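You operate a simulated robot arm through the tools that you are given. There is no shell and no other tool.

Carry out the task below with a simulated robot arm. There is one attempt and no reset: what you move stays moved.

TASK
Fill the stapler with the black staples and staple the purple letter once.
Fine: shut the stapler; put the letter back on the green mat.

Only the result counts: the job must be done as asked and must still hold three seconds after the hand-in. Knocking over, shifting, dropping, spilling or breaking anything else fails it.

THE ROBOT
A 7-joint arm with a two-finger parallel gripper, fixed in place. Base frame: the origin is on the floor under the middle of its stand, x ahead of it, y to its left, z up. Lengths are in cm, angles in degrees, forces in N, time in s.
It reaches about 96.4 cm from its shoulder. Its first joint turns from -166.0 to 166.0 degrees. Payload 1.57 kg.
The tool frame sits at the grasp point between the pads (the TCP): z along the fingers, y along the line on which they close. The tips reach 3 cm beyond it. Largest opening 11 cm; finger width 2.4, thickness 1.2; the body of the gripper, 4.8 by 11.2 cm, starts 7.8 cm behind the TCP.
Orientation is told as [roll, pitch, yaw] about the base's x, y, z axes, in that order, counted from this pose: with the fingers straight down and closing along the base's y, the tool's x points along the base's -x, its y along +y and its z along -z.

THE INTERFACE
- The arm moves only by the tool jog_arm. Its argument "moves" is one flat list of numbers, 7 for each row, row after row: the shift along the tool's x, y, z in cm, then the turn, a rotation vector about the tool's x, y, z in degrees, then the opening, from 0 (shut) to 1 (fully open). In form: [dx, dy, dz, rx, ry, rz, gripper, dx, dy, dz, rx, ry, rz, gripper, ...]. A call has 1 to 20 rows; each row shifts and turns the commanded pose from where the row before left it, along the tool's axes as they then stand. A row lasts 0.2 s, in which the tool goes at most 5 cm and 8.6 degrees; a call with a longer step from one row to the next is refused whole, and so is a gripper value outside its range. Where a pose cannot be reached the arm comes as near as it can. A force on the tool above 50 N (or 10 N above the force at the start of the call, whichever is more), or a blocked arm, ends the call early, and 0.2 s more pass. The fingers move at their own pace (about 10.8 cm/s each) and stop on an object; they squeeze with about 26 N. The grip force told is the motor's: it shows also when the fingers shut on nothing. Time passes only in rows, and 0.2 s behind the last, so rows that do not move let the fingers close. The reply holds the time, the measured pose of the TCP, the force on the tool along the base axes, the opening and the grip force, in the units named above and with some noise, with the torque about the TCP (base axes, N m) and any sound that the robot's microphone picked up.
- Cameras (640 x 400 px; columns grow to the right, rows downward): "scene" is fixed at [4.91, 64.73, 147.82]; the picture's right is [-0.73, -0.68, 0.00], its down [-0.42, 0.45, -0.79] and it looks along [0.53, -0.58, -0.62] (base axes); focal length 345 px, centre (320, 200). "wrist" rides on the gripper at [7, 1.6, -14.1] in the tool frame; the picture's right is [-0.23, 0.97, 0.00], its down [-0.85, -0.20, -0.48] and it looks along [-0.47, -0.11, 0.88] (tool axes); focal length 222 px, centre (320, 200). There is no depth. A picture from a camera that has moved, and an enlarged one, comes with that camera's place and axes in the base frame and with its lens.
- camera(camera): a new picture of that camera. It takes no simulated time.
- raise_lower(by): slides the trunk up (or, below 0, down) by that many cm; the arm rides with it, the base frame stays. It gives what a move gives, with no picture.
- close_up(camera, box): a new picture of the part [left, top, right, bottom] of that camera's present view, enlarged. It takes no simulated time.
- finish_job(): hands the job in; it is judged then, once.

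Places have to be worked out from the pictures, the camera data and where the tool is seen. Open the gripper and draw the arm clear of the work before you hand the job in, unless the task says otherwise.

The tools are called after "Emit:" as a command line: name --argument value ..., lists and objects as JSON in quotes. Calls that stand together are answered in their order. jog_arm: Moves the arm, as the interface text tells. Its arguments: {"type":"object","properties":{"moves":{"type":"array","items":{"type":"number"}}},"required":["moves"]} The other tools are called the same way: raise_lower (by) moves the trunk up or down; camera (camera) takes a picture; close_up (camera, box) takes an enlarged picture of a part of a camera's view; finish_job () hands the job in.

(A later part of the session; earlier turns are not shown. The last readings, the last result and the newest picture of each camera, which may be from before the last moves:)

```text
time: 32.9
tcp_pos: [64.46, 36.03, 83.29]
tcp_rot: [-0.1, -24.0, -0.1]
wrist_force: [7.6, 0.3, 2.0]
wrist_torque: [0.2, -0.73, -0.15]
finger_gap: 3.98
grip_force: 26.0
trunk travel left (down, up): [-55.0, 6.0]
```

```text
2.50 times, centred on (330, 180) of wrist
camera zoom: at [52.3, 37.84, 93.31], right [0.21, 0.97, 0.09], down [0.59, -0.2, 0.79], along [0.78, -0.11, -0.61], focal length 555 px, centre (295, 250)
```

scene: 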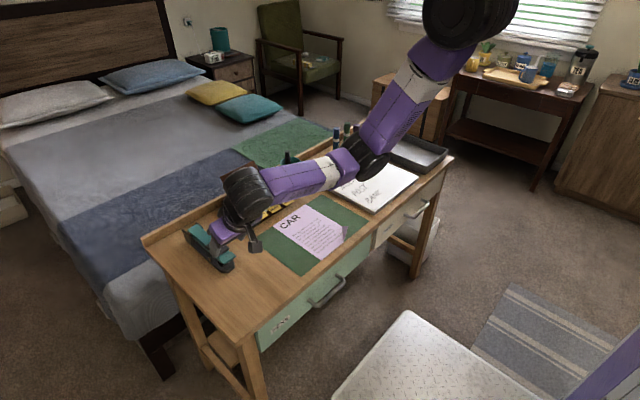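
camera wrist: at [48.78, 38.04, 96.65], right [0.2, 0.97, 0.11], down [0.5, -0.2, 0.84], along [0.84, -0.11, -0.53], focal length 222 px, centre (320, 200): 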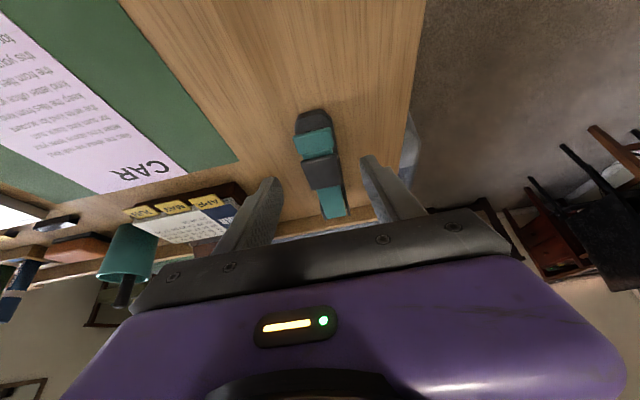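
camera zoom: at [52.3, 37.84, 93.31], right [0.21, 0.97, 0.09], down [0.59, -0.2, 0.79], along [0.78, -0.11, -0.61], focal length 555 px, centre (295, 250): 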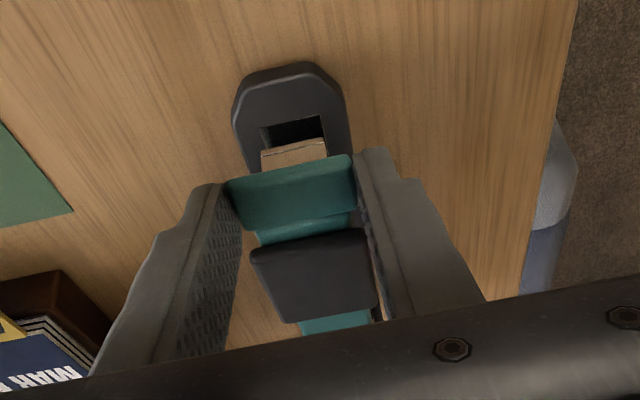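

Only the cap rises (the magazine's brass front stays down). There's a mild +x pull, so I continue the arc with a slight bias toward +x.

Emit:
jog_arm --moves '[-1.35, 0, -1.35, 0, 6, 0, 0, -1.2, 0, -1.42, 0, 6, 0, 0, 0, 0, 0, 0, 0, 0, 0]'

Emit:
close_up --camera "scene" --box '[180, 210, 260, 280]'

Emit:
camera --camera "scene"

```text
time: 33.7
tcp_pos: [65.74, 36.08, 86.58]
tcp_rot: [0.1, -11.9, 0.0]
wrist_force: [-0.4, -3.5, 1.6]
wrist_torque: [-0.32, -0.34, -0.38]
finger_gap: 3.97
grip_force: 25.8
trunk travel left (down, up): [-55.0, 6.0]
```

```text
5.71 times, centred on (220, 245) of scene
camera zoom: at [4.91, 64.73, 147.82], right [-0.73, -0.68, 0.0], down [-0.42, 0.45, -0.79], along [0.53, -0.58, -0.62], focal length 1971 px, centre (891, -57)
```

zoom: 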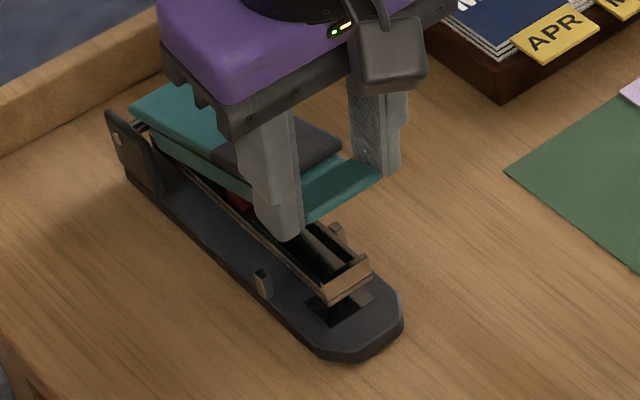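

```text
taken
```

scene: 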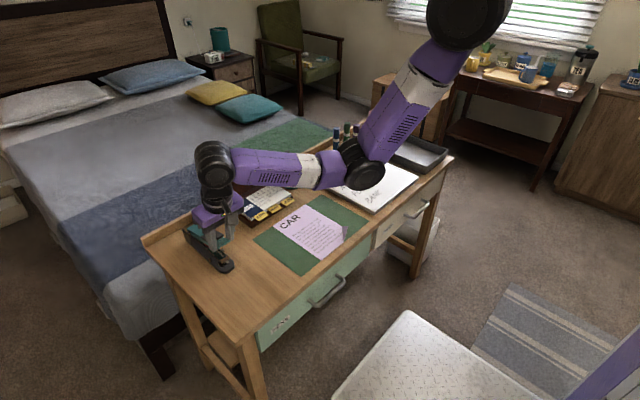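

The cap is opening cleanly and the brass magazine channel with a red pusher is exposed. I continue the arc (refit hinge ≈ (80.8, 78.7)) by another 28°.

Emit:
jog_arm --moves '[-1.42, 0, -1.515, 0, 7, 0, 0, -1.42, 0, -1.515, 0, 7, 0, 0, -1.42, 0, -1.515, 0, 7, 0, 0, 0, 0, 0, 0, 0, 0, 0]'

Emit:
close_up --camera "scene" --box '[160, 190, 260, 280]'

Emit:
camera --camera "scene"

```text
time: 34.7
tcp_pos: [69.58, 36.07, 91.75]
tcp_rot: [0.1, 9.0, 0.1]
wrist_force: [-10.8, 1.6, 11.8]
wrist_torque: [-0.09, -0.05, -0.11]
finger_gap: 3.95
grip_force: 25.9
trunk travel left (down, up): [-55.0, 6.0]
```

```text
4.44 times, centred on (210, 235) of scene
camera zoom: at [4.91, 64.73, 147.82], right [-0.73, -0.68, 0.0], down [-0.42, 0.45, -0.79], along [0.53, -0.58, -0.62], focal length 1533 px, centre (809, 44)
```

zoom: 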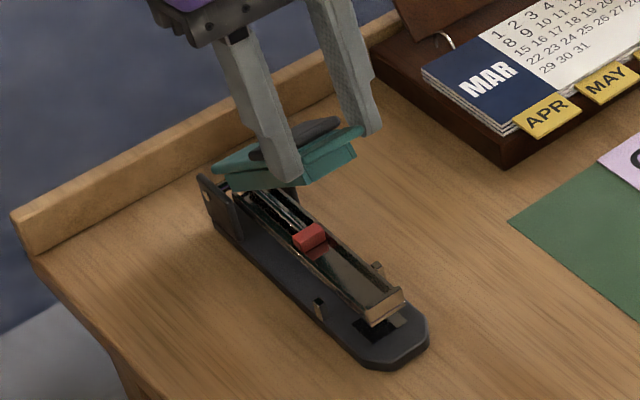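

```text
taken
```

scene: 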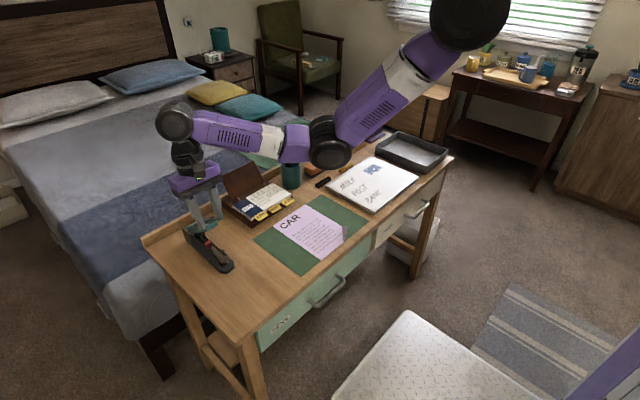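

The cap is 39° open and the channel is clearly exposed; force shows my arc is slightly tight (refit hinge ≈ (81.7, 79.55)). One more 7° step with correction.

Emit:
jog_arm --moves '[-0.95, 0, -2.05, 0, 7, 0, 0, 0, 0, 0, 0, 0, 0, 0]'

Emit:
close_up --camera "scene" --box '[160, 190, 260, 280]'

Emit:
camera --camera "wrist"

```text
time: 35.3
tcp_pos: [70.96, 36.21, 93.44]
tcp_rot: [0.0, 16.1, -0.1]
wrist_force: [3.2, -0.4, -0.5]
wrist_torque: [-0.14, -0.07, 0.06]
finger_gap: 3.96
grip_force: 26.0
trunk travel left (down, up): [-55.0, 6.0]
```

```text
4.44 times, centred on (210, 235) of scene
camera zoom: at [4.91, 64.73, 147.82], right [-0.73, -0.68, 0.0], down [-0.42, 0.45, -0.79], along [0.53, -0.58, -0.62], focal length 1533 px, centre (809, 44)
```

zoom: 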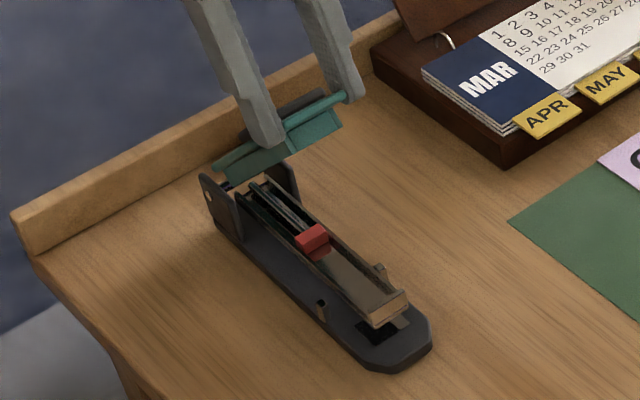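

```text
taken
camera wrist: at [68.15, 37.8, 108.99], right [0.22, 0.97, -0.06], down [0.95, -0.2, 0.22], along [0.2, -0.11, -0.97], focal length 222 px, centre (320, 200)
```

wrist: 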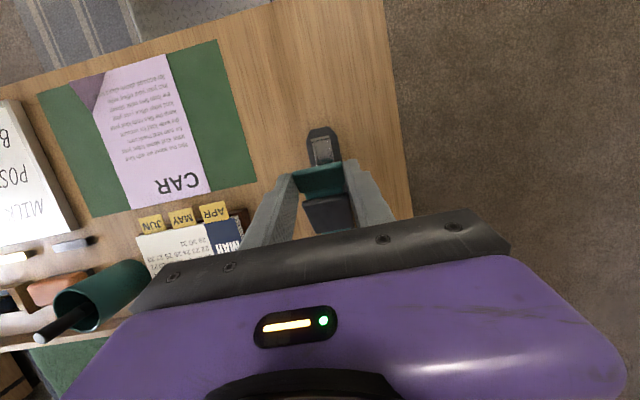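

The cap is at ~46° with low forces. I go a bit farther up (to ~56°) letting the tool pitch only slightly more.

Emit:
jog_arm --moves '[-0.85, 0, -1.25, 0, 2, 0, 0, -0.85, 0, -1.25, 0, 2, 0, 0, 0, 0, 0, 0, 0, 0, 0]'

Emit:
close_up --camera "scene" --box '[160, 190, 260, 280]'

Emit:
camera --camera "scene"

```text
time: 36.1
tcp_pos: [73.3, 36.07, 95.42]
tcp_rot: [0.0, 20.0, 0.0]
wrist_force: [1.7, 0.6, -3.5]
wrist_torque: [-0.09, 0.08, 0.02]
finger_gap: 3.97
grip_force: 26.0
trunk travel left (down, up): [-55.0, 6.0]
```

```text
4.44 times, centred on (210, 235) of scene
camera zoom: at [4.91, 64.73, 147.82], right [-0.73, -0.68, 0.0], down [-0.42, 0.45, -0.79], along [0.53, -0.58, -0.62], focal length 1533 px, centre (809, 44)
```

zoom: 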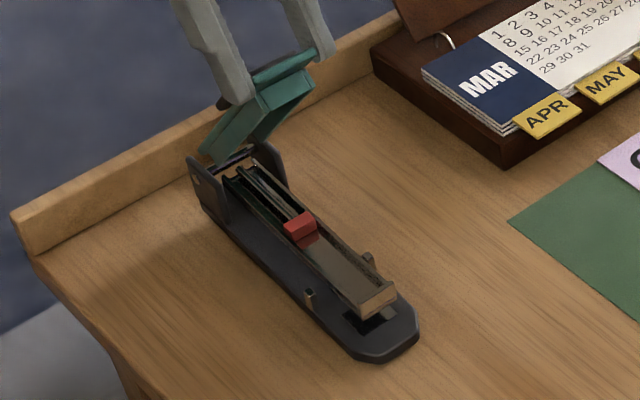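

```text
taken
```

scene: 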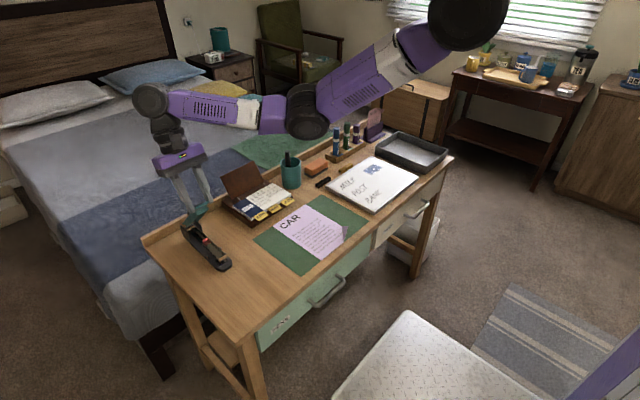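

The base has slid a few millimetres toward +x, still fine. I release the lip slightly, keeping the fingers around it, to see whether the cap stays up.

Emit:
jog_arm --moves '[0, 0, 0, 0, 0, 0, 0.42, 0, 0, 0, 0, 0, 0, 0.5, 0, 0, 0, 0, 0, 0, 0.5]'

Emit:
close_up --camera "scene" --box '[160, 190, 260, 280]'

```text
time: 36.9
tcp_pos: [73.25, 36.07, 95.33]
tcp_rot: [-0.1, 20.0, 0.0]
wrist_force: [0.3, 0.7, -0.1]
wrist_torque: [-0.02, 0.03, 0.02]
finger_gap: 5.49
grip_force: 0.0
trunk travel left (down, up): [-55.0, 6.0]
```

```text
4.44 times, centred on (210, 235) of scene
camera zoom: at [4.91, 64.73, 147.82], right [-0.73, -0.68, 0.0], down [-0.42, 0.45, -0.79], along [0.53, -0.58, -0.62], focal length 1533 px, centre (809, 44)
```

zoom: 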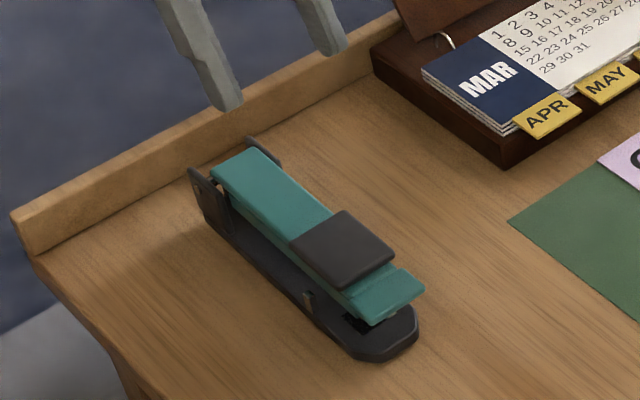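

The cap falls shut by itself, so it must be opened past vertical. I back off to the front, re-measure the stapler (it slid a little), and prepare a grip with a steeper forward pitch.

Emit:
jog_arm --moves '[4, 0, 0, 0, -8, 0, 0.6, 4, 0, 0, 0, -8, 0, 0.6, 4, 0, 0, 0, -8, 0, 0.6, 0, 0, 0, 0, -8, 0, 0.6, 0, 0, 0, 0, -8, 0, 0.6, 0, 0, 0, 0, -8, 0, 0.6, 0, 0, 0, 0, 0, 0, 0.6]'

Emit:
camera --camera "wrist"

Emit:
close_up --camera "wrist" --box '[270, 100, 370, 200]'

```text
time: 38.5
tcp_pos: [61.69, 36.18, 97.89]
tcp_rot: [-0.1, -28.0, 0.0]
wrist_force: [0.7, 0.0, -0.4]
wrist_torque: [-0.02, 0.02, -0.04]
finger_gap: 6.59
grip_force: 0.1
trunk travel left (down, up): [-55.0, 6.0]
```

```text
taken
camera wrist: at [48.79, 37.84, 107.0], right [0.2, 0.97, 0.11], down [0.53, -0.2, 0.82], along [0.82, -0.11, -0.56], focal length 222 px, centre (320, 200)
```

wrist: 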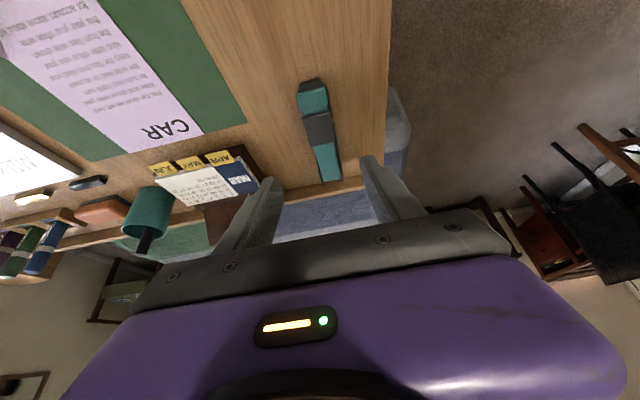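

```text
4.00 times, centred on (320, 150) of wrist
camera zoom: at [48.79, 37.84, 107.0], right [0.2, 0.97, 0.11], down [0.53, -0.2, 0.82], along [0.82, -0.11, -0.56], focal length 888 px, centre (320, 400)
```

zoom: 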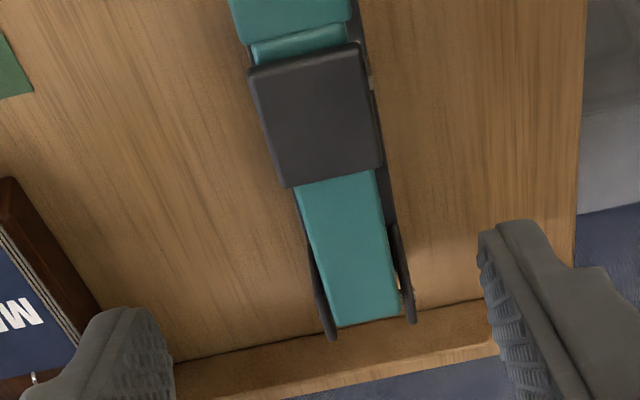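

The stapler moved about +0.65 in x and +0.2 in y: lip centre now ≈ (65.5, 36.4, 79.9). I pitch to −50 and come to a pre-grasp.

Emit:
jog_arm --moves '[1, 0, 2, 0, -7.5, 0, 0.6, 1, 0, 2, 0, -7.5, 0, 0.6, 1, 0.2, 2, 0, -7, 0, 0.6, 0, 0, 0, 0, 0, 0, 0.6]'

Emit:
camera --camera "scene"

```text
time: 39.5
tcp_pos: [62.73, 36.14, 91.32]
tcp_rot: [-0.1, -50.1, 0.0]
wrist_force: [0.1, 1.0, 1.1]
wrist_torque: [0.02, 0.01, 0.0]
finger_gap: 6.61
grip_force: 0.1
trunk travel left (down, up): [-55.0, 6.0]
```

```text
taken
```

scene: 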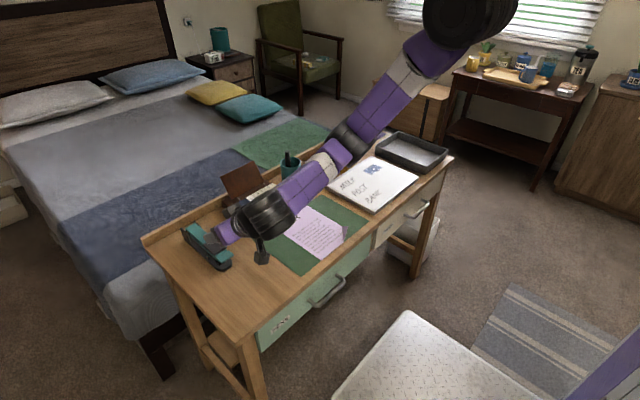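

Clear of the desk. I go to 4 cm before the target and then slide forward along the fingers to straddle the lip.

Emit:
jog_arm --moves '[3.48, 0.13, 1.88, 0, 0, 0, 0.6, 3.48, 0.13, 1.88, 0, 0, 0, 0.6, 0, 0, 2, 0, 0, 0, 0.6, 0, 0, 2, 0, 0, 0, 0.6, 0, 0, 0, 0, 0, 0, 0.6]'

Emit:
close_up --camera "wrist" --box '[220, 100, 440, 260]'

Emit:
close_up --camera "scene" --box '[170, 200, 290, 290]'

```text
time: 40.7
tcp_pos: [64.13, 36.75, 80.77]
tcp_rot: [-0.1, -50.0, -0.1]
wrist_force: [-0.3, -0.2, -0.1]
wrist_torque: [-0.01, -0.05, -0.01]
finger_gap: 6.61
grip_force: 0.0
trunk travel left (down, up): [-55.0, 6.0]
```

```text
2.50 times, centred on (330, 180) of wrist
camera zoom: at [48.84, 38.42, 84.54], right [0.15, 0.97, 0.17], down [0.18, -0.2, 0.96], along [0.97, -0.11, -0.21], focal length 555 px, centre (295, 250)
```

zoom: 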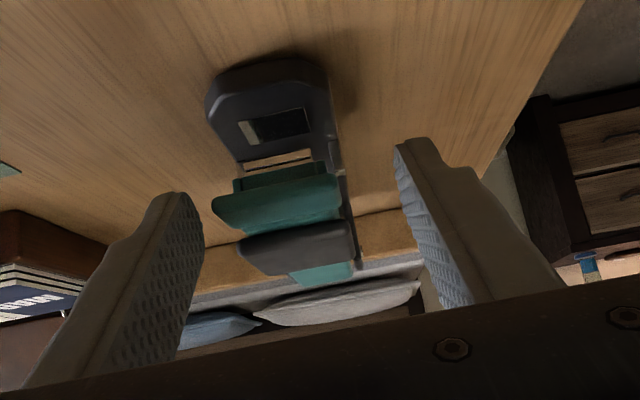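

```text
4.44 times, centred on (230, 245) of scene
camera zoom: at [4.91, 64.73, 147.82], right [-0.73, -0.68, 0.0], down [-0.42, 0.45, -0.79], along [0.53, -0.58, -0.62], focal length 1533 px, centre (720, 0)
```

zoom: 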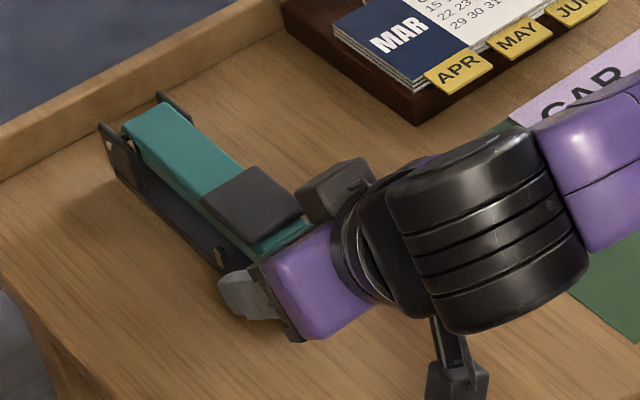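

The lip sits about 0.5 cm to −y of the finger centre, so I shift −0.5 in y and then close.

Emit:
jog_arm --moves '[0, -0.5, 0, 0, 0, 0, 0.6, 0, 0, 0, 0, 0, 0, 0.45, 0, 0, 0, 0, 0, 0, 0.3, 0, 0, 0, 0, 0, 0, 0.1, 0, 0, 0, 0, 0, 0, 0]'

Emit:
close_up --camera "wrist" --box '[220, 100, 440, 260]'

```text
time: 41.9
tcp_pos: [64.17, 36.12, 80.95]
tcp_rot: [-0.1, -50.0, 0.0]
wrist_force: [-0.2, 0.3, 0.7]
wrist_torque: [-0.08, -0.18, 0.08]
finger_gap: 3.96
grip_force: 26.7
trunk travel left (down, up): [-55.0, 6.0]
```

```text
2.50 times, centred on (330, 180) of wrist
camera zoom: at [48.84, 37.85, 84.59], right [0.15, 0.97, 0.17], down [0.18, -0.2, 0.96], along [0.97, -0.11, -0.21], focal length 555 px, centre (295, 250)
```

zoom: 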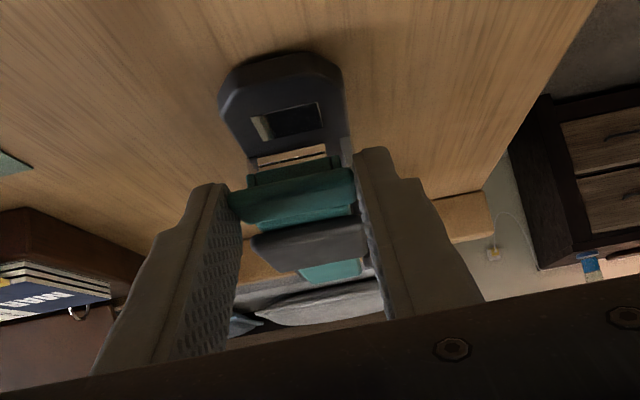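

Gripped with no side force. I lift along the arc about the hinge (≈82.05, 79.65), checking the force after 14°.

Emit:
jog_arm --moves '[-0.925, 0, -0.585, 0, 3.5, 0, 0, -0.925, 0, -0.585, 0, 3.5, 0, 0, -0.925, 0, -0.585, 0, 3.5, 0, 0, -0.925, 0, -0.585, 0, 3.5, 0, 0, 0, 0, 0, 0, 0, 0, 0]'

```text
time: 43.1
tcp_pos: [65.18, 36.01, 85.19]
tcp_rot: [0.0, -35.9, 0.0]
wrist_force: [1.6, -1.1, 1.4]
wrist_torque: [0.02, -0.64, -0.03]
finger_gap: 3.95
grip_force: 25.9
trunk travel left (down, up): [-55.0, 6.0]
```

Forces are low. Continue another 21°.

Emit:
jog_arm --moves '[-0.925, 0, -0.585, 0, 3.5, 0, 0, -0.925, 0, -0.585, 0, 3.5, 0, 0, -0.925, 0, -0.585, 0, 3.5, 0, 0, -0.925, 0, -0.585, 0, 3.5, 0, 0, -0.925, 0, -0.585, 0, 3.5, 0, 0, -0.925, 0, -0.585, 0, 3.5, 0, 0, 0, 0, 0, 0, 0, 0, 0]'

Emit:
close_up --camera "scene" --box '[160, 190, 260, 280]'

```text
time: 44.7
tcp_pos: [68.3, 36.0, 90.72]
tcp_rot: [0.0, -14.9, 0.0]
wrist_force: [-0.1, -1.5, 3.7]
wrist_torque: [-0.2, -0.5, -0.09]
finger_gap: 3.94
grip_force: 26.3
trunk travel left (down, up): [-55.0, 6.0]
```

```text
4.44 times, centred on (210, 235) of scene
camera zoom: at [4.91, 64.73, 147.82], right [-0.73, -0.68, 0.0], down [-0.42, 0.45, -0.79], along [0.53, -0.58, -0.62], focal length 1533 px, centre (809, 44)
```

zoom: 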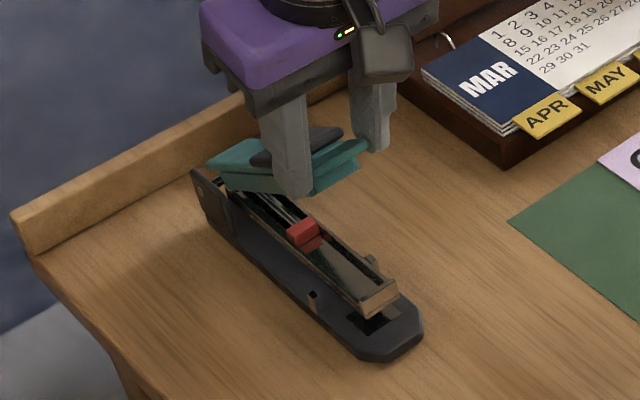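

Good, the base stays put. Continue another 21°.

Emit:
jog_arm --moves '[-0.925, 0, -0.585, 0, 3.5, 0, 0, -0.925, 0, -0.585, 0, 3.5, 0, 0, -0.925, 0, -0.585, 0, 3.5, 0, 0, -0.925, 0, -0.585, 0, 3.5, 0, 0, -0.925, 0, -0.585, 0, 3.5, 0, 0, -0.925, 0, -0.585, 0, 3.5, 0, 0, 0, 0, 0, 0, 0, 0, 0]'

Emit:
close_up --camera "scene" --box '[160, 190, 260, 280]'

```text
time: 46.3
tcp_pos: [73.46, 36.03, 94.81]
tcp_rot: [0.1, 6.0, 0.0]
wrist_force: [-9.2, 3.3, 15.9]
wrist_torque: [0.08, -0.1, 0.02]
finger_gap: 3.96
grip_force: 26.0
trunk travel left (down, up): [-55.0, 6.0]
```

```text
4.44 times, centred on (210, 235) of scene
camera zoom: at [4.91, 64.73, 147.82], right [-0.73, -0.68, 0.0], down [-0.42, 0.45, -0.79], along [0.53, -0.58, -0.62], focal length 1533 px, centre (809, 44)
```

zoom: 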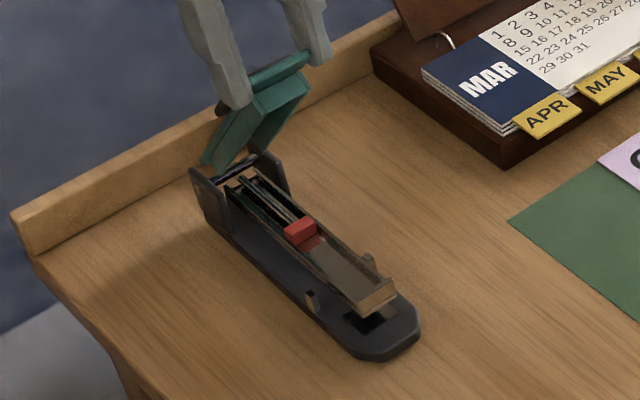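

The force shows my radius is ~0.5 cm short now. I correct outward and go on to ~70° with the lip pivoting in the grip.

Emit:
jog_arm --moves '[0.37, 0, -0.35, 0, 0, 0, 0, -0.85, 0, -0.59, 0, 1, 0, 0, -0.85, 0, -0.59, 0, 1, 0, 0, -0.9, 0, -0.515, 0, 1, 0, 0, -0.9, 0, -0.515, 0, 1, 0, 0, 0, 0, 0, 0, 0, 0, 0]'

Emit:
close_up --camera "scene" --box '[160, 190, 260, 280]'

```text
time: 47.7
tcp_pos: [76.94, 36.06, 96.85]
tcp_rot: [0.0, 10.1, -0.1]
wrist_force: [-0.1, -1.6, -3.4]
wrist_torque: [-0.17, 0.35, 0.05]
finger_gap: 3.96
grip_force: 26.3
trunk travel left (down, up): [-55.0, 6.0]
```

```text
4.44 times, centred on (210, 235) of scene
camera zoom: at [4.91, 64.73, 147.82], right [-0.73, -0.68, 0.0], down [-0.42, 0.45, -0.79], along [0.53, -0.58, -0.62], focal length 1533 px, centre (809, 44)
```

zoom: 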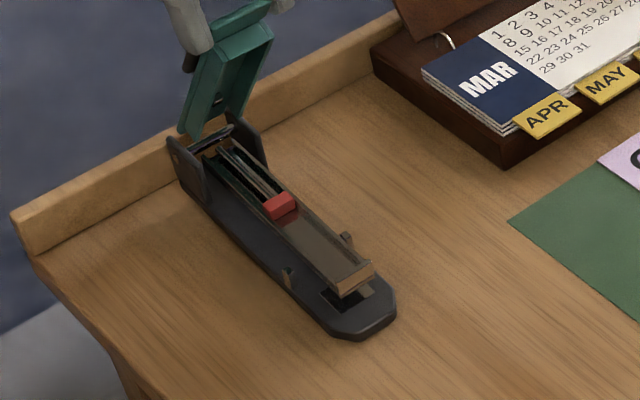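

The stapler base slid about 3 cm toward +x instead of the lip pivoting, so pivoting in the grip isn't good. While still holding the cap, I drag the stapler back by ~2.9 cm.

Emit:
jog_arm --moves '[0.72, 0, 0.13, 0, 0, 0, 0, 0.72, 0, 0.13, 0, 0, 0, 0, 0.72, 0, 0.13, 0, 0, 0, 0, 0.72, 0, 0.13, 0, 0, 0, 0, 0, 0, 0, 0, 0, 0, 0]'

Emit:
close_up --camera "scene" --box '[160, 190, 260, 280]'

```text
time: 48.9
tcp_pos: [73.96, 36.01, 96.77]
tcp_rot: [0.0, 10.0, -0.1]
wrist_force: [1.9, 0.8, -3.0]
wrist_torque: [-0.01, 0.07, 0.04]
finger_gap: 3.94
grip_force: 26.2
trunk travel left (down, up): [-55.0, 6.0]
```

```text
4.44 times, centred on (210, 235) of scene
camera zoom: at [4.91, 64.73, 147.82], right [-0.73, -0.68, 0.0], down [-0.42, 0.45, -0.79], along [0.53, -0.58, -0.62], focal length 1533 px, centre (809, 44)
```

zoom: 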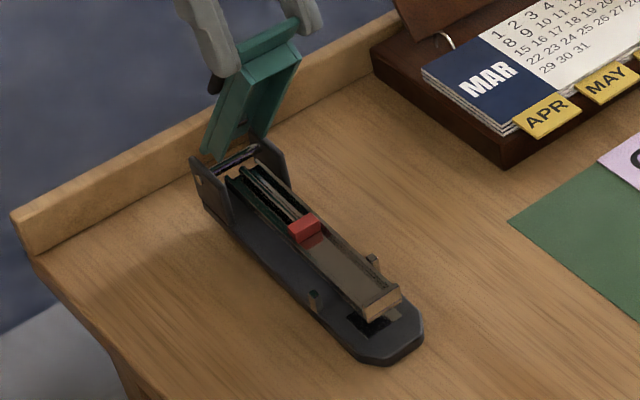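

The stapler is nearly back in its original place. While the cap is held up, I take a detailed look at the open magazine.

Emit:
close_up --camera "scene" --box '[200, 222, 260, 277]'

Emit:
close_up --camera "wrist" --box '[260, 80, 400, 230]'

```text
7.27 times, centred on (230, 250) of scene
camera zoom: at [4.91, 64.73, 147.82], right [-0.73, -0.68, 0.0], down [-0.42, 0.45, -0.79], along [0.53, -0.58, -0.62], focal length 2508 px, centre (974, -160)
```

zoom: 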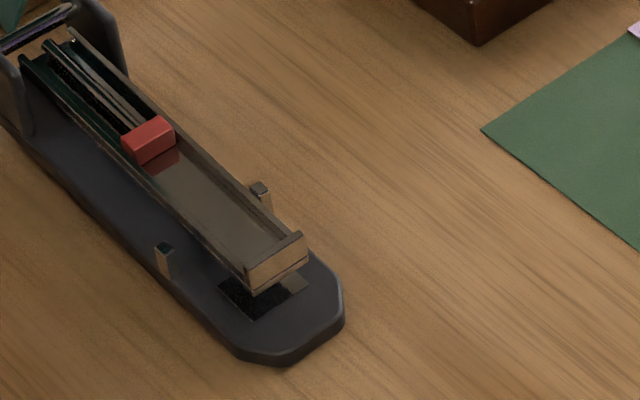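

```text
2.67 times, centred on (330, 155) of wrist
camera zoom: at [69.56, 37.76, 111.91], right [0.22, 0.97, -0.04], down [0.93, -0.2, 0.32], along [0.31, -0.11, -0.95], focal length 592 px, centre (293, 320)
```

zoom: 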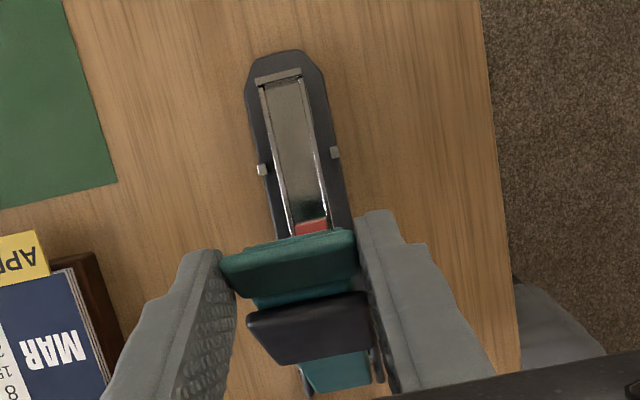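

The magazine channel is open from the front wall back to a red pusher; the lip overhangs beyond the base front, so a closed fingertip can push the cap up from below and past vertical. I release, back off, close the fingers and pitch to −50.

Emit:
jog_arm --moves '[0, 0, 0, 0, 0, 0, 0.45, 0, 0, 0, 0, 0, 0, 0.55, 0, 0, 0, 0, 0, 0, 0.55, 4, 0, 0, 0, -8, 0, 0.5, 4, 0, 0, 0, -8, 0, 0.3, 4, 0, 0, 0, -8, 0, 0, 4, 0, 0, 0, -8, 0, 0, 0, 0, 0, 0, -8, 0, 0, 0, 0, 0, 0, -8, 0, 0, 0, 0, 0, 0, -8, 0, 0, 0, 0, 0, 0, -4, 0, 0, 0, 0, 0, 0, 0, 0, 0]'

Emit:
close_up --camera "scene" --box '[160, 190, 260, 280]'

Emit:
close_up --camera "wrist" --box '[220, 60, 440, 260]'

```text
time: 51.5
tcp_pos: [58.13, 36.01, 96.29]
tcp_rot: [0.1, -50.1, -0.2]
wrist_force: [-0.8, -0.3, 0.4]
wrist_torque: [-0.03, 0.01, 0.0]
finger_gap: 0.0
grip_force: 21.3
trunk travel left (down, up): [-55.0, 6.0]
```

```text
4.44 times, centred on (210, 235) of scene
camera zoom: at [4.91, 64.73, 147.82], right [-0.73, -0.68, 0.0], down [-0.42, 0.45, -0.79], along [0.53, -0.58, -0.62], focal length 1533 px, centre (809, 44)
```

zoom: 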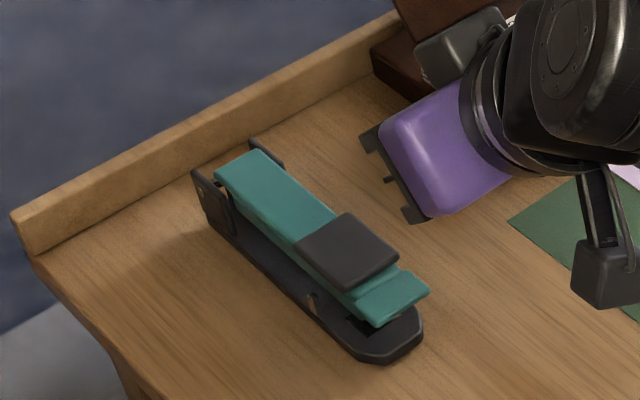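

```text
2.00 times, centred on (330, 160) of wrist
camera zoom: at [42.81, 37.82, 100.03], right [0.15, 0.97, 0.17], down [0.18, -0.2, 0.96], along [0.97, -0.11, -0.21], focal length 444 px, centre (300, 280)
```

zoom: 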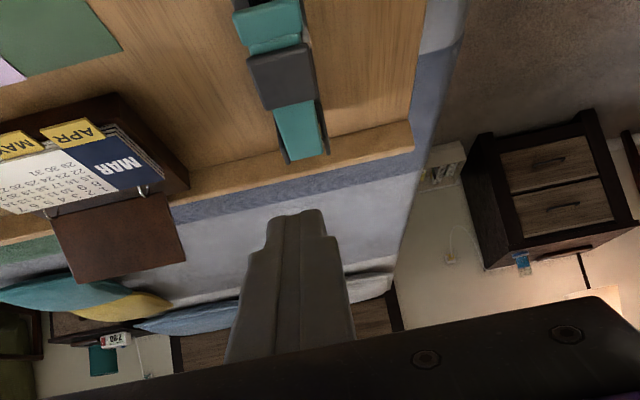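

The cap is shut again and the stapler is near its original spot. I lower the closed fingertips in front of the lip (tip corner at about x 61.5, z 78).

Emit:
jog_arm --moves '[3.27, 0.05, 2.84, 0, 0, 0, 0, 3.27, 0.05, 2.84, 0, 0, 0, 0, 3.27, 0.05, 2.84, 0, 0, 0, 0, 3.25, 0.05, 2.83, 0, 0, 0, 0, 0, 0, 0, 0, 0, 0, 0]'

Emit:
close_up --camera "wrist" --box '[220, 60, 440, 260]'

Emit:
close_up --camera "scene" --box '[170, 200, 290, 290]'

```text
time: 52.7
tcp_pos: [58.69, 36.43, 79.02]
tcp_rot: [-0.2, -50.0, 0.0]
wrist_force: [0.2, -0.5, 0.8]
wrist_torque: [0.02, -0.01, -0.01]
finger_gap: 0.0
grip_force: 21.3
trunk travel left (down, up): [-55.0, 6.0]
```

```text
2.00 times, centred on (330, 160) of wrist
camera zoom: at [43.34, 38.11, 82.68], right [0.15, 0.97, 0.17], down [0.18, -0.2, 0.96], along [0.97, -0.11, -0.21], focal length 444 px, centre (300, 280)
```

zoom: 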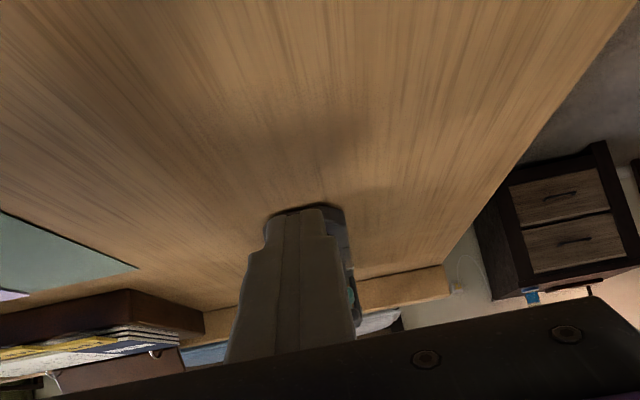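

```text
4.44 times, centred on (230, 245) of scene
camera zoom: at [4.91, 64.73, 147.82], right [-0.73, -0.68, 0.0], down [-0.42, 0.45, -0.79], along [0.53, -0.58, -0.62], focal length 1533 px, centre (720, 0)
```

zoom: 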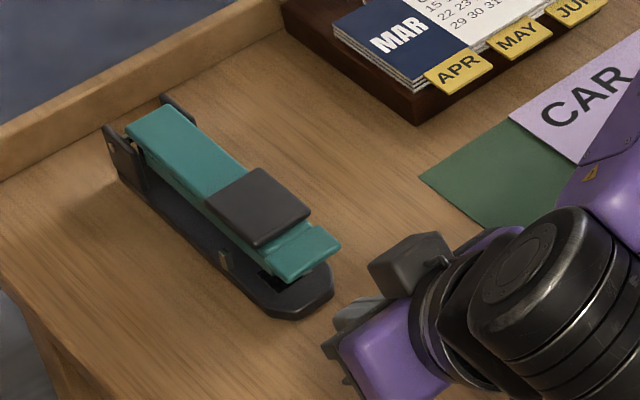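

The fingertip is in front of the lip. I slide it forward under the lip overhang, then check force.

Emit:
jog_arm --moves '[-0.56, -0.1, 0.62, 0, 0, 0, 0, -0.56, -0.1, 0.62, 0, 0, 0, 0, -0.56, 0, 0.62, 0, 0, 0, 0, -0.56, 0, 0.62, 0, 0, 0, 0, 0, 0, 0, 0, 0, 0, 0]'

Emit:
close_up --camera "scene" --box '[195, 230, 255, 280]'

Emit:
close_up --camera "wrist" --box '[220, 60, 440, 260]'

```text
time: 53.9
tcp_pos: [61.85, 36.08, 79.15]
tcp_rot: [0.0, -50.0, 0.0]
wrist_force: [-0.2, -0.2, 0.4]
wrist_torque: [0.0, -0.02, 0.0]
finger_gap: 0.0
grip_force: 21.3
trunk travel left (down, up): [-55.0, 6.0]
```

```text
8.00 times, centred on (225, 255) of scene
camera zoom: at [4.91, 64.73, 147.82], right [-0.73, -0.68, 0.0], down [-0.42, 0.45, -0.79], along [0.53, -0.58, -0.62], focal length 2759 px, centre (1080, -240)
```

zoom: 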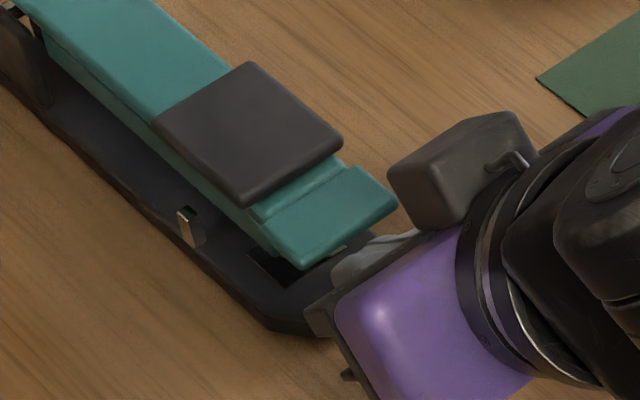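

```text
2.00 times, centred on (330, 160) of wrist
camera zoom: at [46.53, 37.8, 82.87], right [0.15, 0.97, 0.17], down [0.18, -0.2, 0.96], along [0.97, -0.11, -0.21], focal length 444 px, centre (300, 280)
```

zoom: 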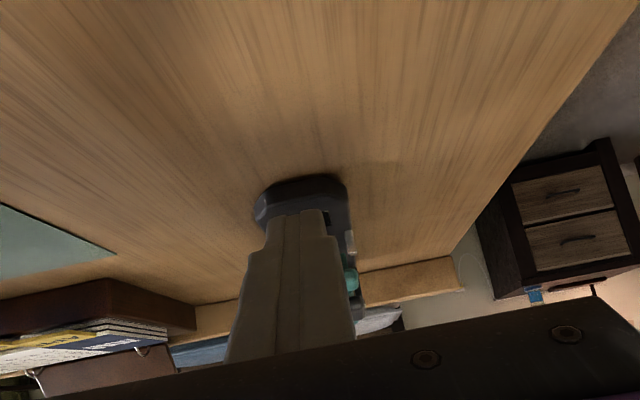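

No contact force yet; the tip appears to go under the lip. I lift 1.5 cm to see whether the cap comes along.

Emit:
jog_arm --moves '[-0.6, 0, -0.45, 0, 0, 0, 0, -0.6, 0, -0.45, 0, 0, 0, 0, 0, 0, 0, 0, 0, 0, 0]'

Emit:
close_up --camera "scene" --box '[195, 230, 255, 280]'

```text
time: 54.7
tcp_pos: [61.97, 36.0, 80.66]
tcp_rot: [-0.1, -49.9, 0.0]
wrist_force: [0.0, -0.2, -0.2]
wrist_torque: [0.02, 0.0, 0.0]
finger_gap: 0.01
grip_force: 21.5
trunk travel left (down, up): [-55.0, 6.0]
```

```text
8.00 times, centred on (225, 255) of scene
camera zoom: at [4.91, 64.73, 147.82], right [-0.73, -0.68, 0.0], down [-0.42, 0.45, -0.79], along [0.53, -0.58, -0.62], focal length 2759 px, centre (1080, -240)
```

zoom: 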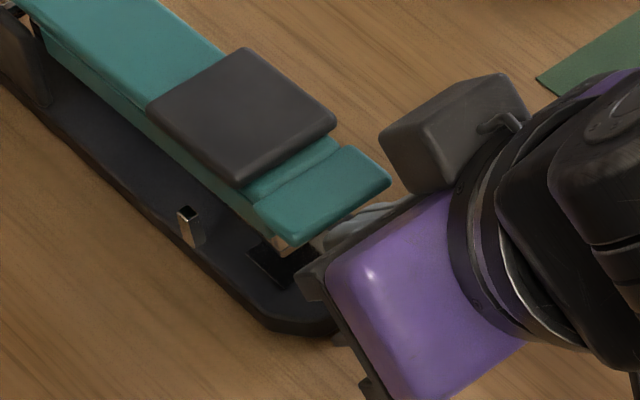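

The cap comes up on the fingertip with negligible force. I continue along the arc to ~40°.

Emit:
jog_arm --moves '[-1.1, 0.05, -0.6, 0, 0, 0, 0, -1.1, 0.05, -0.6, 0, 0, 0, 0, -1.1, 0.05, -0.6, 0, 0, 0, 0, -1.1, 0.05, -0.6, 0, 0, 0, 0, -1.01, 0, -0.2, 0, 0, 0, 0, -1.01, 0, -0.2, 0, 0, 0, 0, -1.01, 0, -0.2, 0, 0, 0, 0, -1.01, 0, -0.2, 0, 0, 0, 0, -1.01, 0, -0.2, 0, 0, 0, 0, -1.01, 0, -0.2, 0, 0, 0, 0, 0, 0, 0, 0, 0, 0, 0]'

Emit:
close_up --camera "scene" --box '[160, 190, 260, 280]'

```text
time: 57.1
tcp_pos: [65.85, 36.19, 90.94]
tcp_rot: [-0.1, -49.9, 0.0]
wrist_force: [-0.7, -0.3, -1.4]
wrist_torque: [-0.01, 0.05, -0.03]
finger_gap: 0.0
grip_force: 21.1
trunk travel left (down, up): [-55.0, 6.0]
```

```text
4.44 times, centred on (210, 235) of scene
camera zoom: at [4.91, 64.73, 147.82], right [-0.73, -0.68, 0.0], down [-0.42, 0.45, -0.79], along [0.53, -0.58, -0.62], focal length 1533 px, centre (809, 44)
```

zoom: 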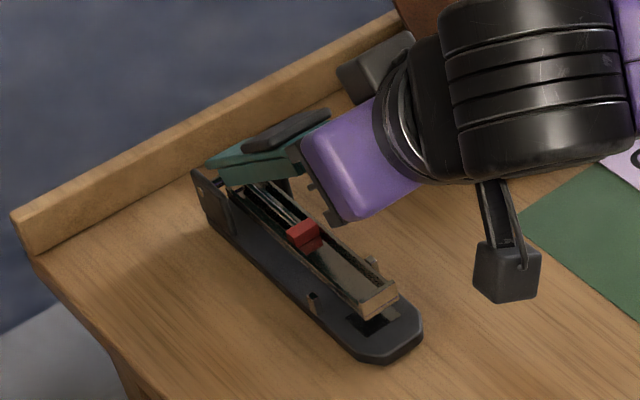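

Working well; base unmoved. Continue to ~75°.

Emit:
jog_arm --moves '[-0.93, 0, 0.19, 0, 0, 0, 0, -0.93, 0, 0.19, 0, 0, 0, 0, -0.93, 0, 0.19, 0, 0, 0, 0, -0.93, 0, 0.19, 0, 0, 0, 0, -0.93, 0, 0.19, 0, 0, 0, 0, -0.93, 0, 0.19, 0, 0, 0, 0, -0.89, 0, 0.55, 0, 0, 0, 0, -0.89, 0, 0.55, 0, 0, 0, 0, -0.89, 0, 0.55, 0, 0, 0, 0, -0.89, 0, 0.55, 0, 0, 0, 0, 0, 0, 0, 0, 0, 0, 0]'

Emit:
close_up --camera "scene" --box '[160, 180, 260, 280]'

```text
time: 59.5
tcp_pos: [74.34, 36.28, 95.86]
tcp_rot: [0.1, -49.9, 0.0]
wrist_force: [0.6, 0.3, -0.7]
wrist_torque: [0.05, 0.01, -0.01]
finger_gap: 0.0
grip_force: 20.7
trunk travel left (down, up): [-55.0, 6.0]
```

```text
4.00 times, centred on (210, 230) of scene
camera zoom: at [4.91, 64.73, 147.82], right [-0.73, -0.68, 0.0], down [-0.42, 0.45, -0.79], along [0.53, -0.58, -0.62], focal length 1379 px, centre (760, 80)
```

zoom: 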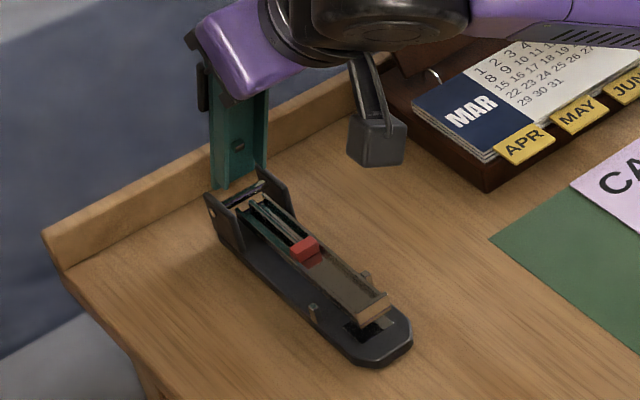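

The cap stands at ~75–80°. I push slowly past vertical.

Emit:
jog_arm --moves '[-0.78, 0, 0.68, 0, 0, 0, 0, -0.78, 0, 0.68, 0, 0, 0, 0, -0.78, 0, 0.68, 0, 0, 0, 0, -0.4, 0, 0.35, 0, 0, 0, 0, -0.4, 0, 0.35, 0, 0, 0, 0, -0.3, 0, 0.37, 0, 0, 0, 0, -0.3, 0, 0.37, 0, 0, 0, 0, 0, 0, 0, 0, 0, 0, 0]'

Emit:
close_up --camera "scene" --box '[150, 170, 260, 280]'

```text
time: 61.3
tcp_pos: [79.48, 36.26, 96.52]
tcp_rot: [0.1, -50.1, 0.1]
wrist_force: [-0.6, -0.3, 0.3]
wrist_torque: [0.04, -0.01, 0.0]
finger_gap: 0.01
grip_force: 21.1
trunk travel left (down, up): [-55.0, 6.0]
```

```text
3.64 times, centred on (205, 225) of scene
camera zoom: at [4.91, 64.73, 147.82], right [-0.73, -0.68, 0.0], down [-0.42, 0.45, -0.79], along [0.53, -0.58, -0.62], focal length 1254 px, centre (738, 109)
```

zoom: 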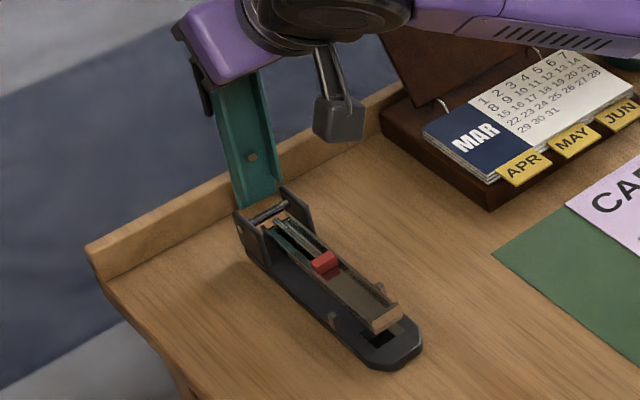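

It's around vertical. A little further to be clearly past vertical.

Emit:
jog_arm --moves '[-0.28, 0, 0.37, 0, 0, 0, 0, -0.28, 0, 0.37, 0, 0, 0, 0, -0.28, 0, 0.37, 0, 0, 0, 0, -0.28, 0, 0.37, 0, 0, 0, 0, -0.2, 0, 0.4, 0, 0, 0, 0, 0, 0, 0, 0, 0, 0, 0]'

Emit:
close_up --camera "scene" --box '[150, 170, 260, 280]'

Emit:
camera --camera "scene"

```text
time: 62.7
tcp_pos: [81.74, 36.4, 96.31]
tcp_rot: [0.0, -50.0, 0.0]
wrist_force: [0.3, -0.3, 0.0]
wrist_torque: [-0.01, 0.02, 0.01]
finger_gap: 0.02
grip_force: 21.5
trunk travel left (down, up): [-55.0, 6.0]
```

```text
3.64 times, centred on (205, 225) of scene
camera zoom: at [4.91, 64.73, 147.82], right [-0.73, -0.68, 0.0], down [-0.42, 0.45, -0.79], along [0.53, -0.58, -0.62], focal length 1254 px, centre (738, 109)
```

zoom: 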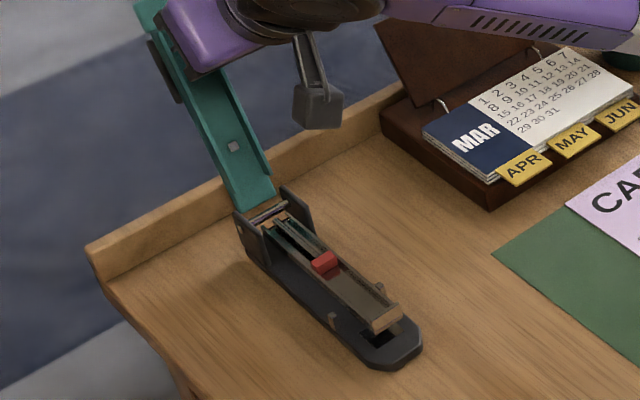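

```text
taken
```

scene: 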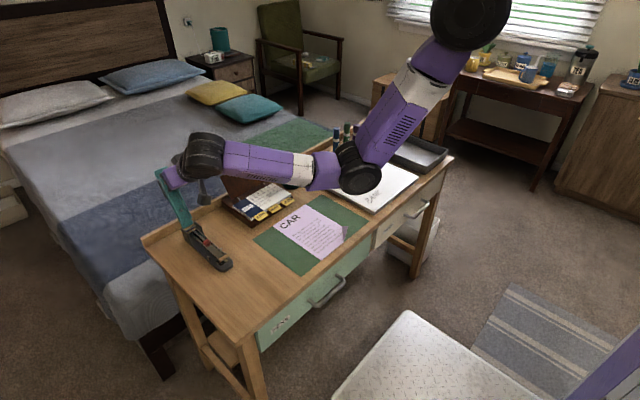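

The cap rests open past vertical by itself. I retreat, level the tool and go over to the black strip.

Emit:
jog_arm --moves '[1.45, 0, -3.68, 0, 0, 0, 0, 1.45, 0, -3.68, 0, 0, 0, 0, 1.45, 0, -3.68, 0, 0, 0, 0, 1.45, 0, -3.68, 0, 0, 0, 0, 0, 0, 0, 0, 8.4, 0, 0, 0, 0, 0, 0, 8.4, 0, 0, 0, 0, 0, 0, 8.4, 0, 0.3, 0, 0, 0, 0, 8.4, 0, 0.6, 0, 0, 0, 0, 8.4, 0, 0.6, 0, 0, 0, 0, 8, 0, 0.6, 0, 0, 0, 0, 0, 0, 0.6]'

Emit:
close_up --camera "scene" --box '[150, 170, 260, 280]'

Emit:
camera --camera "wrist"

```text
time: 65.1
tcp_pos: [66.54, 36.31, 101.34]
tcp_rot: [0.1, 0.0, 0.1]
wrist_force: [0.1, 0.2, -0.3]
wrist_torque: [0.02, 0.01, 0.0]
finger_gap: 6.59
grip_force: 0.0
trunk travel left (down, up): [-55.0, 6.0]
```

```text
3.64 times, centred on (205, 225) of scene
camera zoom: at [4.91, 64.73, 147.82], right [-0.73, -0.68, 0.0], down [-0.42, 0.45, -0.79], along [0.53, -0.58, -0.62], focal length 1254 px, centre (738, 109)
```

zoom: 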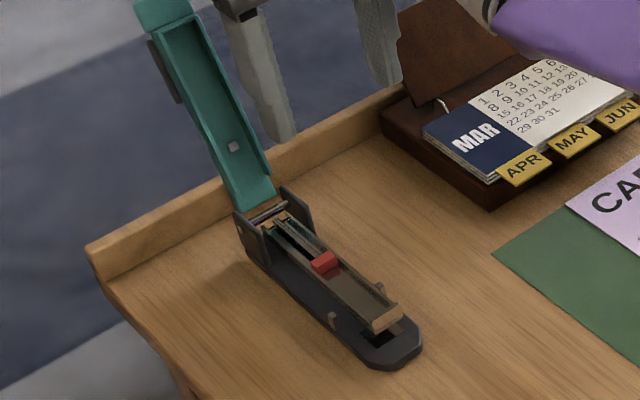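

```text
taken
camera wrist: at [59.54, 38.03, 115.36], right [0.23, 0.97, 0.0], down [0.86, -0.2, 0.48], along [0.46, -0.11, -0.88], focal length 222 px, centre (320, 200)
```

wrist: 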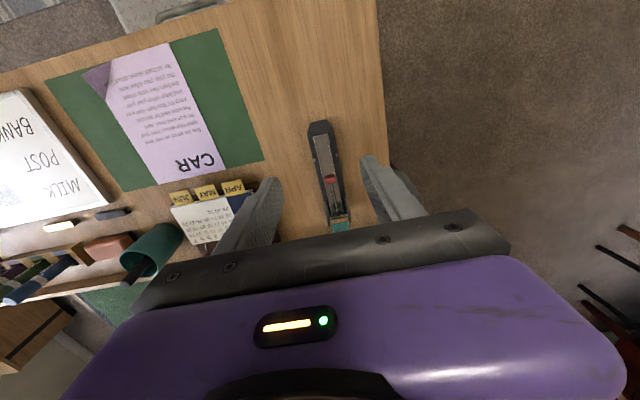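

The cap stays open. I measure the channel from this top view.

Emit:
close_up --camera "wrist" --box '[290, 110, 370, 230]'

Emit:
close_up --camera "wrist" --box '[20, 190, 150, 260]'

```text
3.33 times, centred on (330, 170) of wrist
camera zoom: at [59.54, 38.03, 115.36], right [0.23, 0.97, 0.0], down [0.86, -0.2, 0.48], along [0.46, -0.11, -0.88], focal length 740 px, centre (287, 300)
```

zoom: 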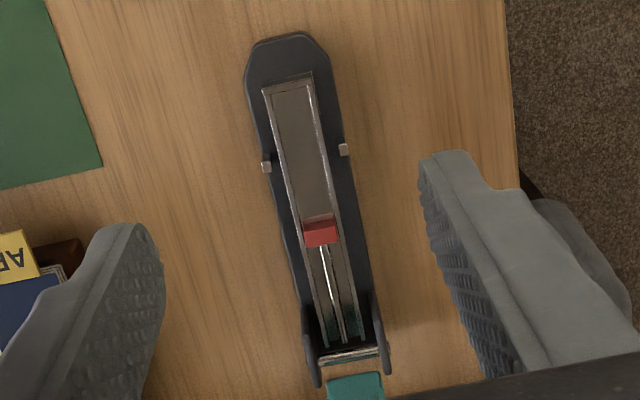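

```text
4.92 times, centred on (85, 225) of wrist
camera zoom: at [59.54, 38.03, 115.36], right [0.23, 0.97, 0.0], down [0.86, -0.2, 0.48], along [0.46, -0.11, -0.88], focal length 1094 px, centre (1477, 77)
```

zoom: 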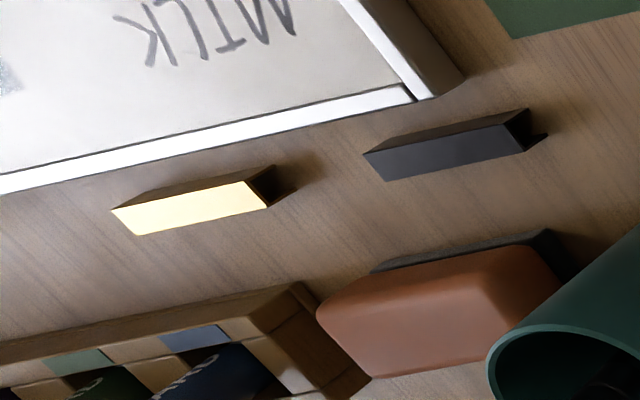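

Channel: front wall at x≈67.4, pusher face at x≈74.5, centre y≈36.4. Now I travel at height over to the black strip.

Emit:
jog_arm --moves '[0, -4.6, 0, 0, 0, 0, 0.6, 0, -4.6, 0, 0, 0, 0, 0.6, 0, -4.6, 0, 0, 0, 0, 0.6, 0, -4.6, 0, 0, 0, 0, 0.6, 0, -4.6, 0, 0, 0, 0, 0.6, 0, -4.6, 0, 0, 0, 0, 0.6, 0, -4.6, 0, 0, 0, 0, 0.6, 0, -4.6, 0, 0, 0, 0, 0.6, 0, -4.6, 0, 0, 0, 0, 0.6, 0, -4.6, 0, 0, 0, 0, 0.6, 0, 0, 0, 0, 0, 0, 0.6]'

Emit:
camera --camera "wrist"

Emit:
camera --camera "scene"

```text
time: 67.5
tcp_pos: [66.42, -9.88, 101.45]
tcp_rot: [-0.1, 0.0, 0.0]
wrist_force: [0.3, 0.4, 0.0]
wrist_torque: [0.01, 0.01, 0.01]
finger_gap: 6.6
grip_force: 0.0
trunk travel left (down, up): [-55.0, 6.0]
```

```text
taken
camera wrist: at [59.43, -8.17, 115.57], right [0.23, 0.97, 0.0], down [0.86, -0.2, 0.48], along [0.47, -0.11, -0.88], focal length 222 px, centre (320, 200)
```

wrist: 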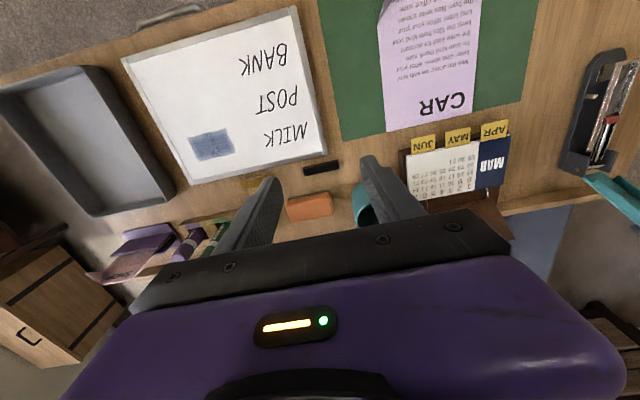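

```text
taken
```

scene: 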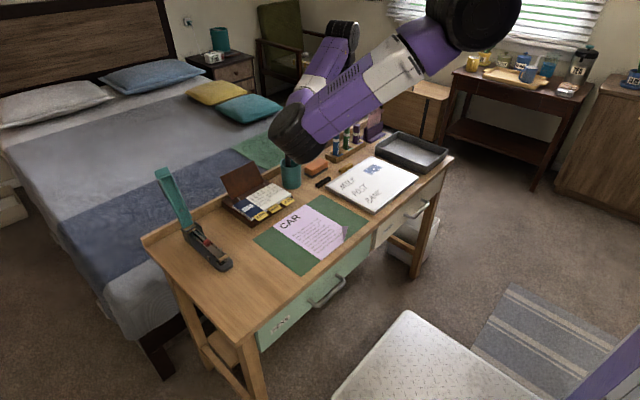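

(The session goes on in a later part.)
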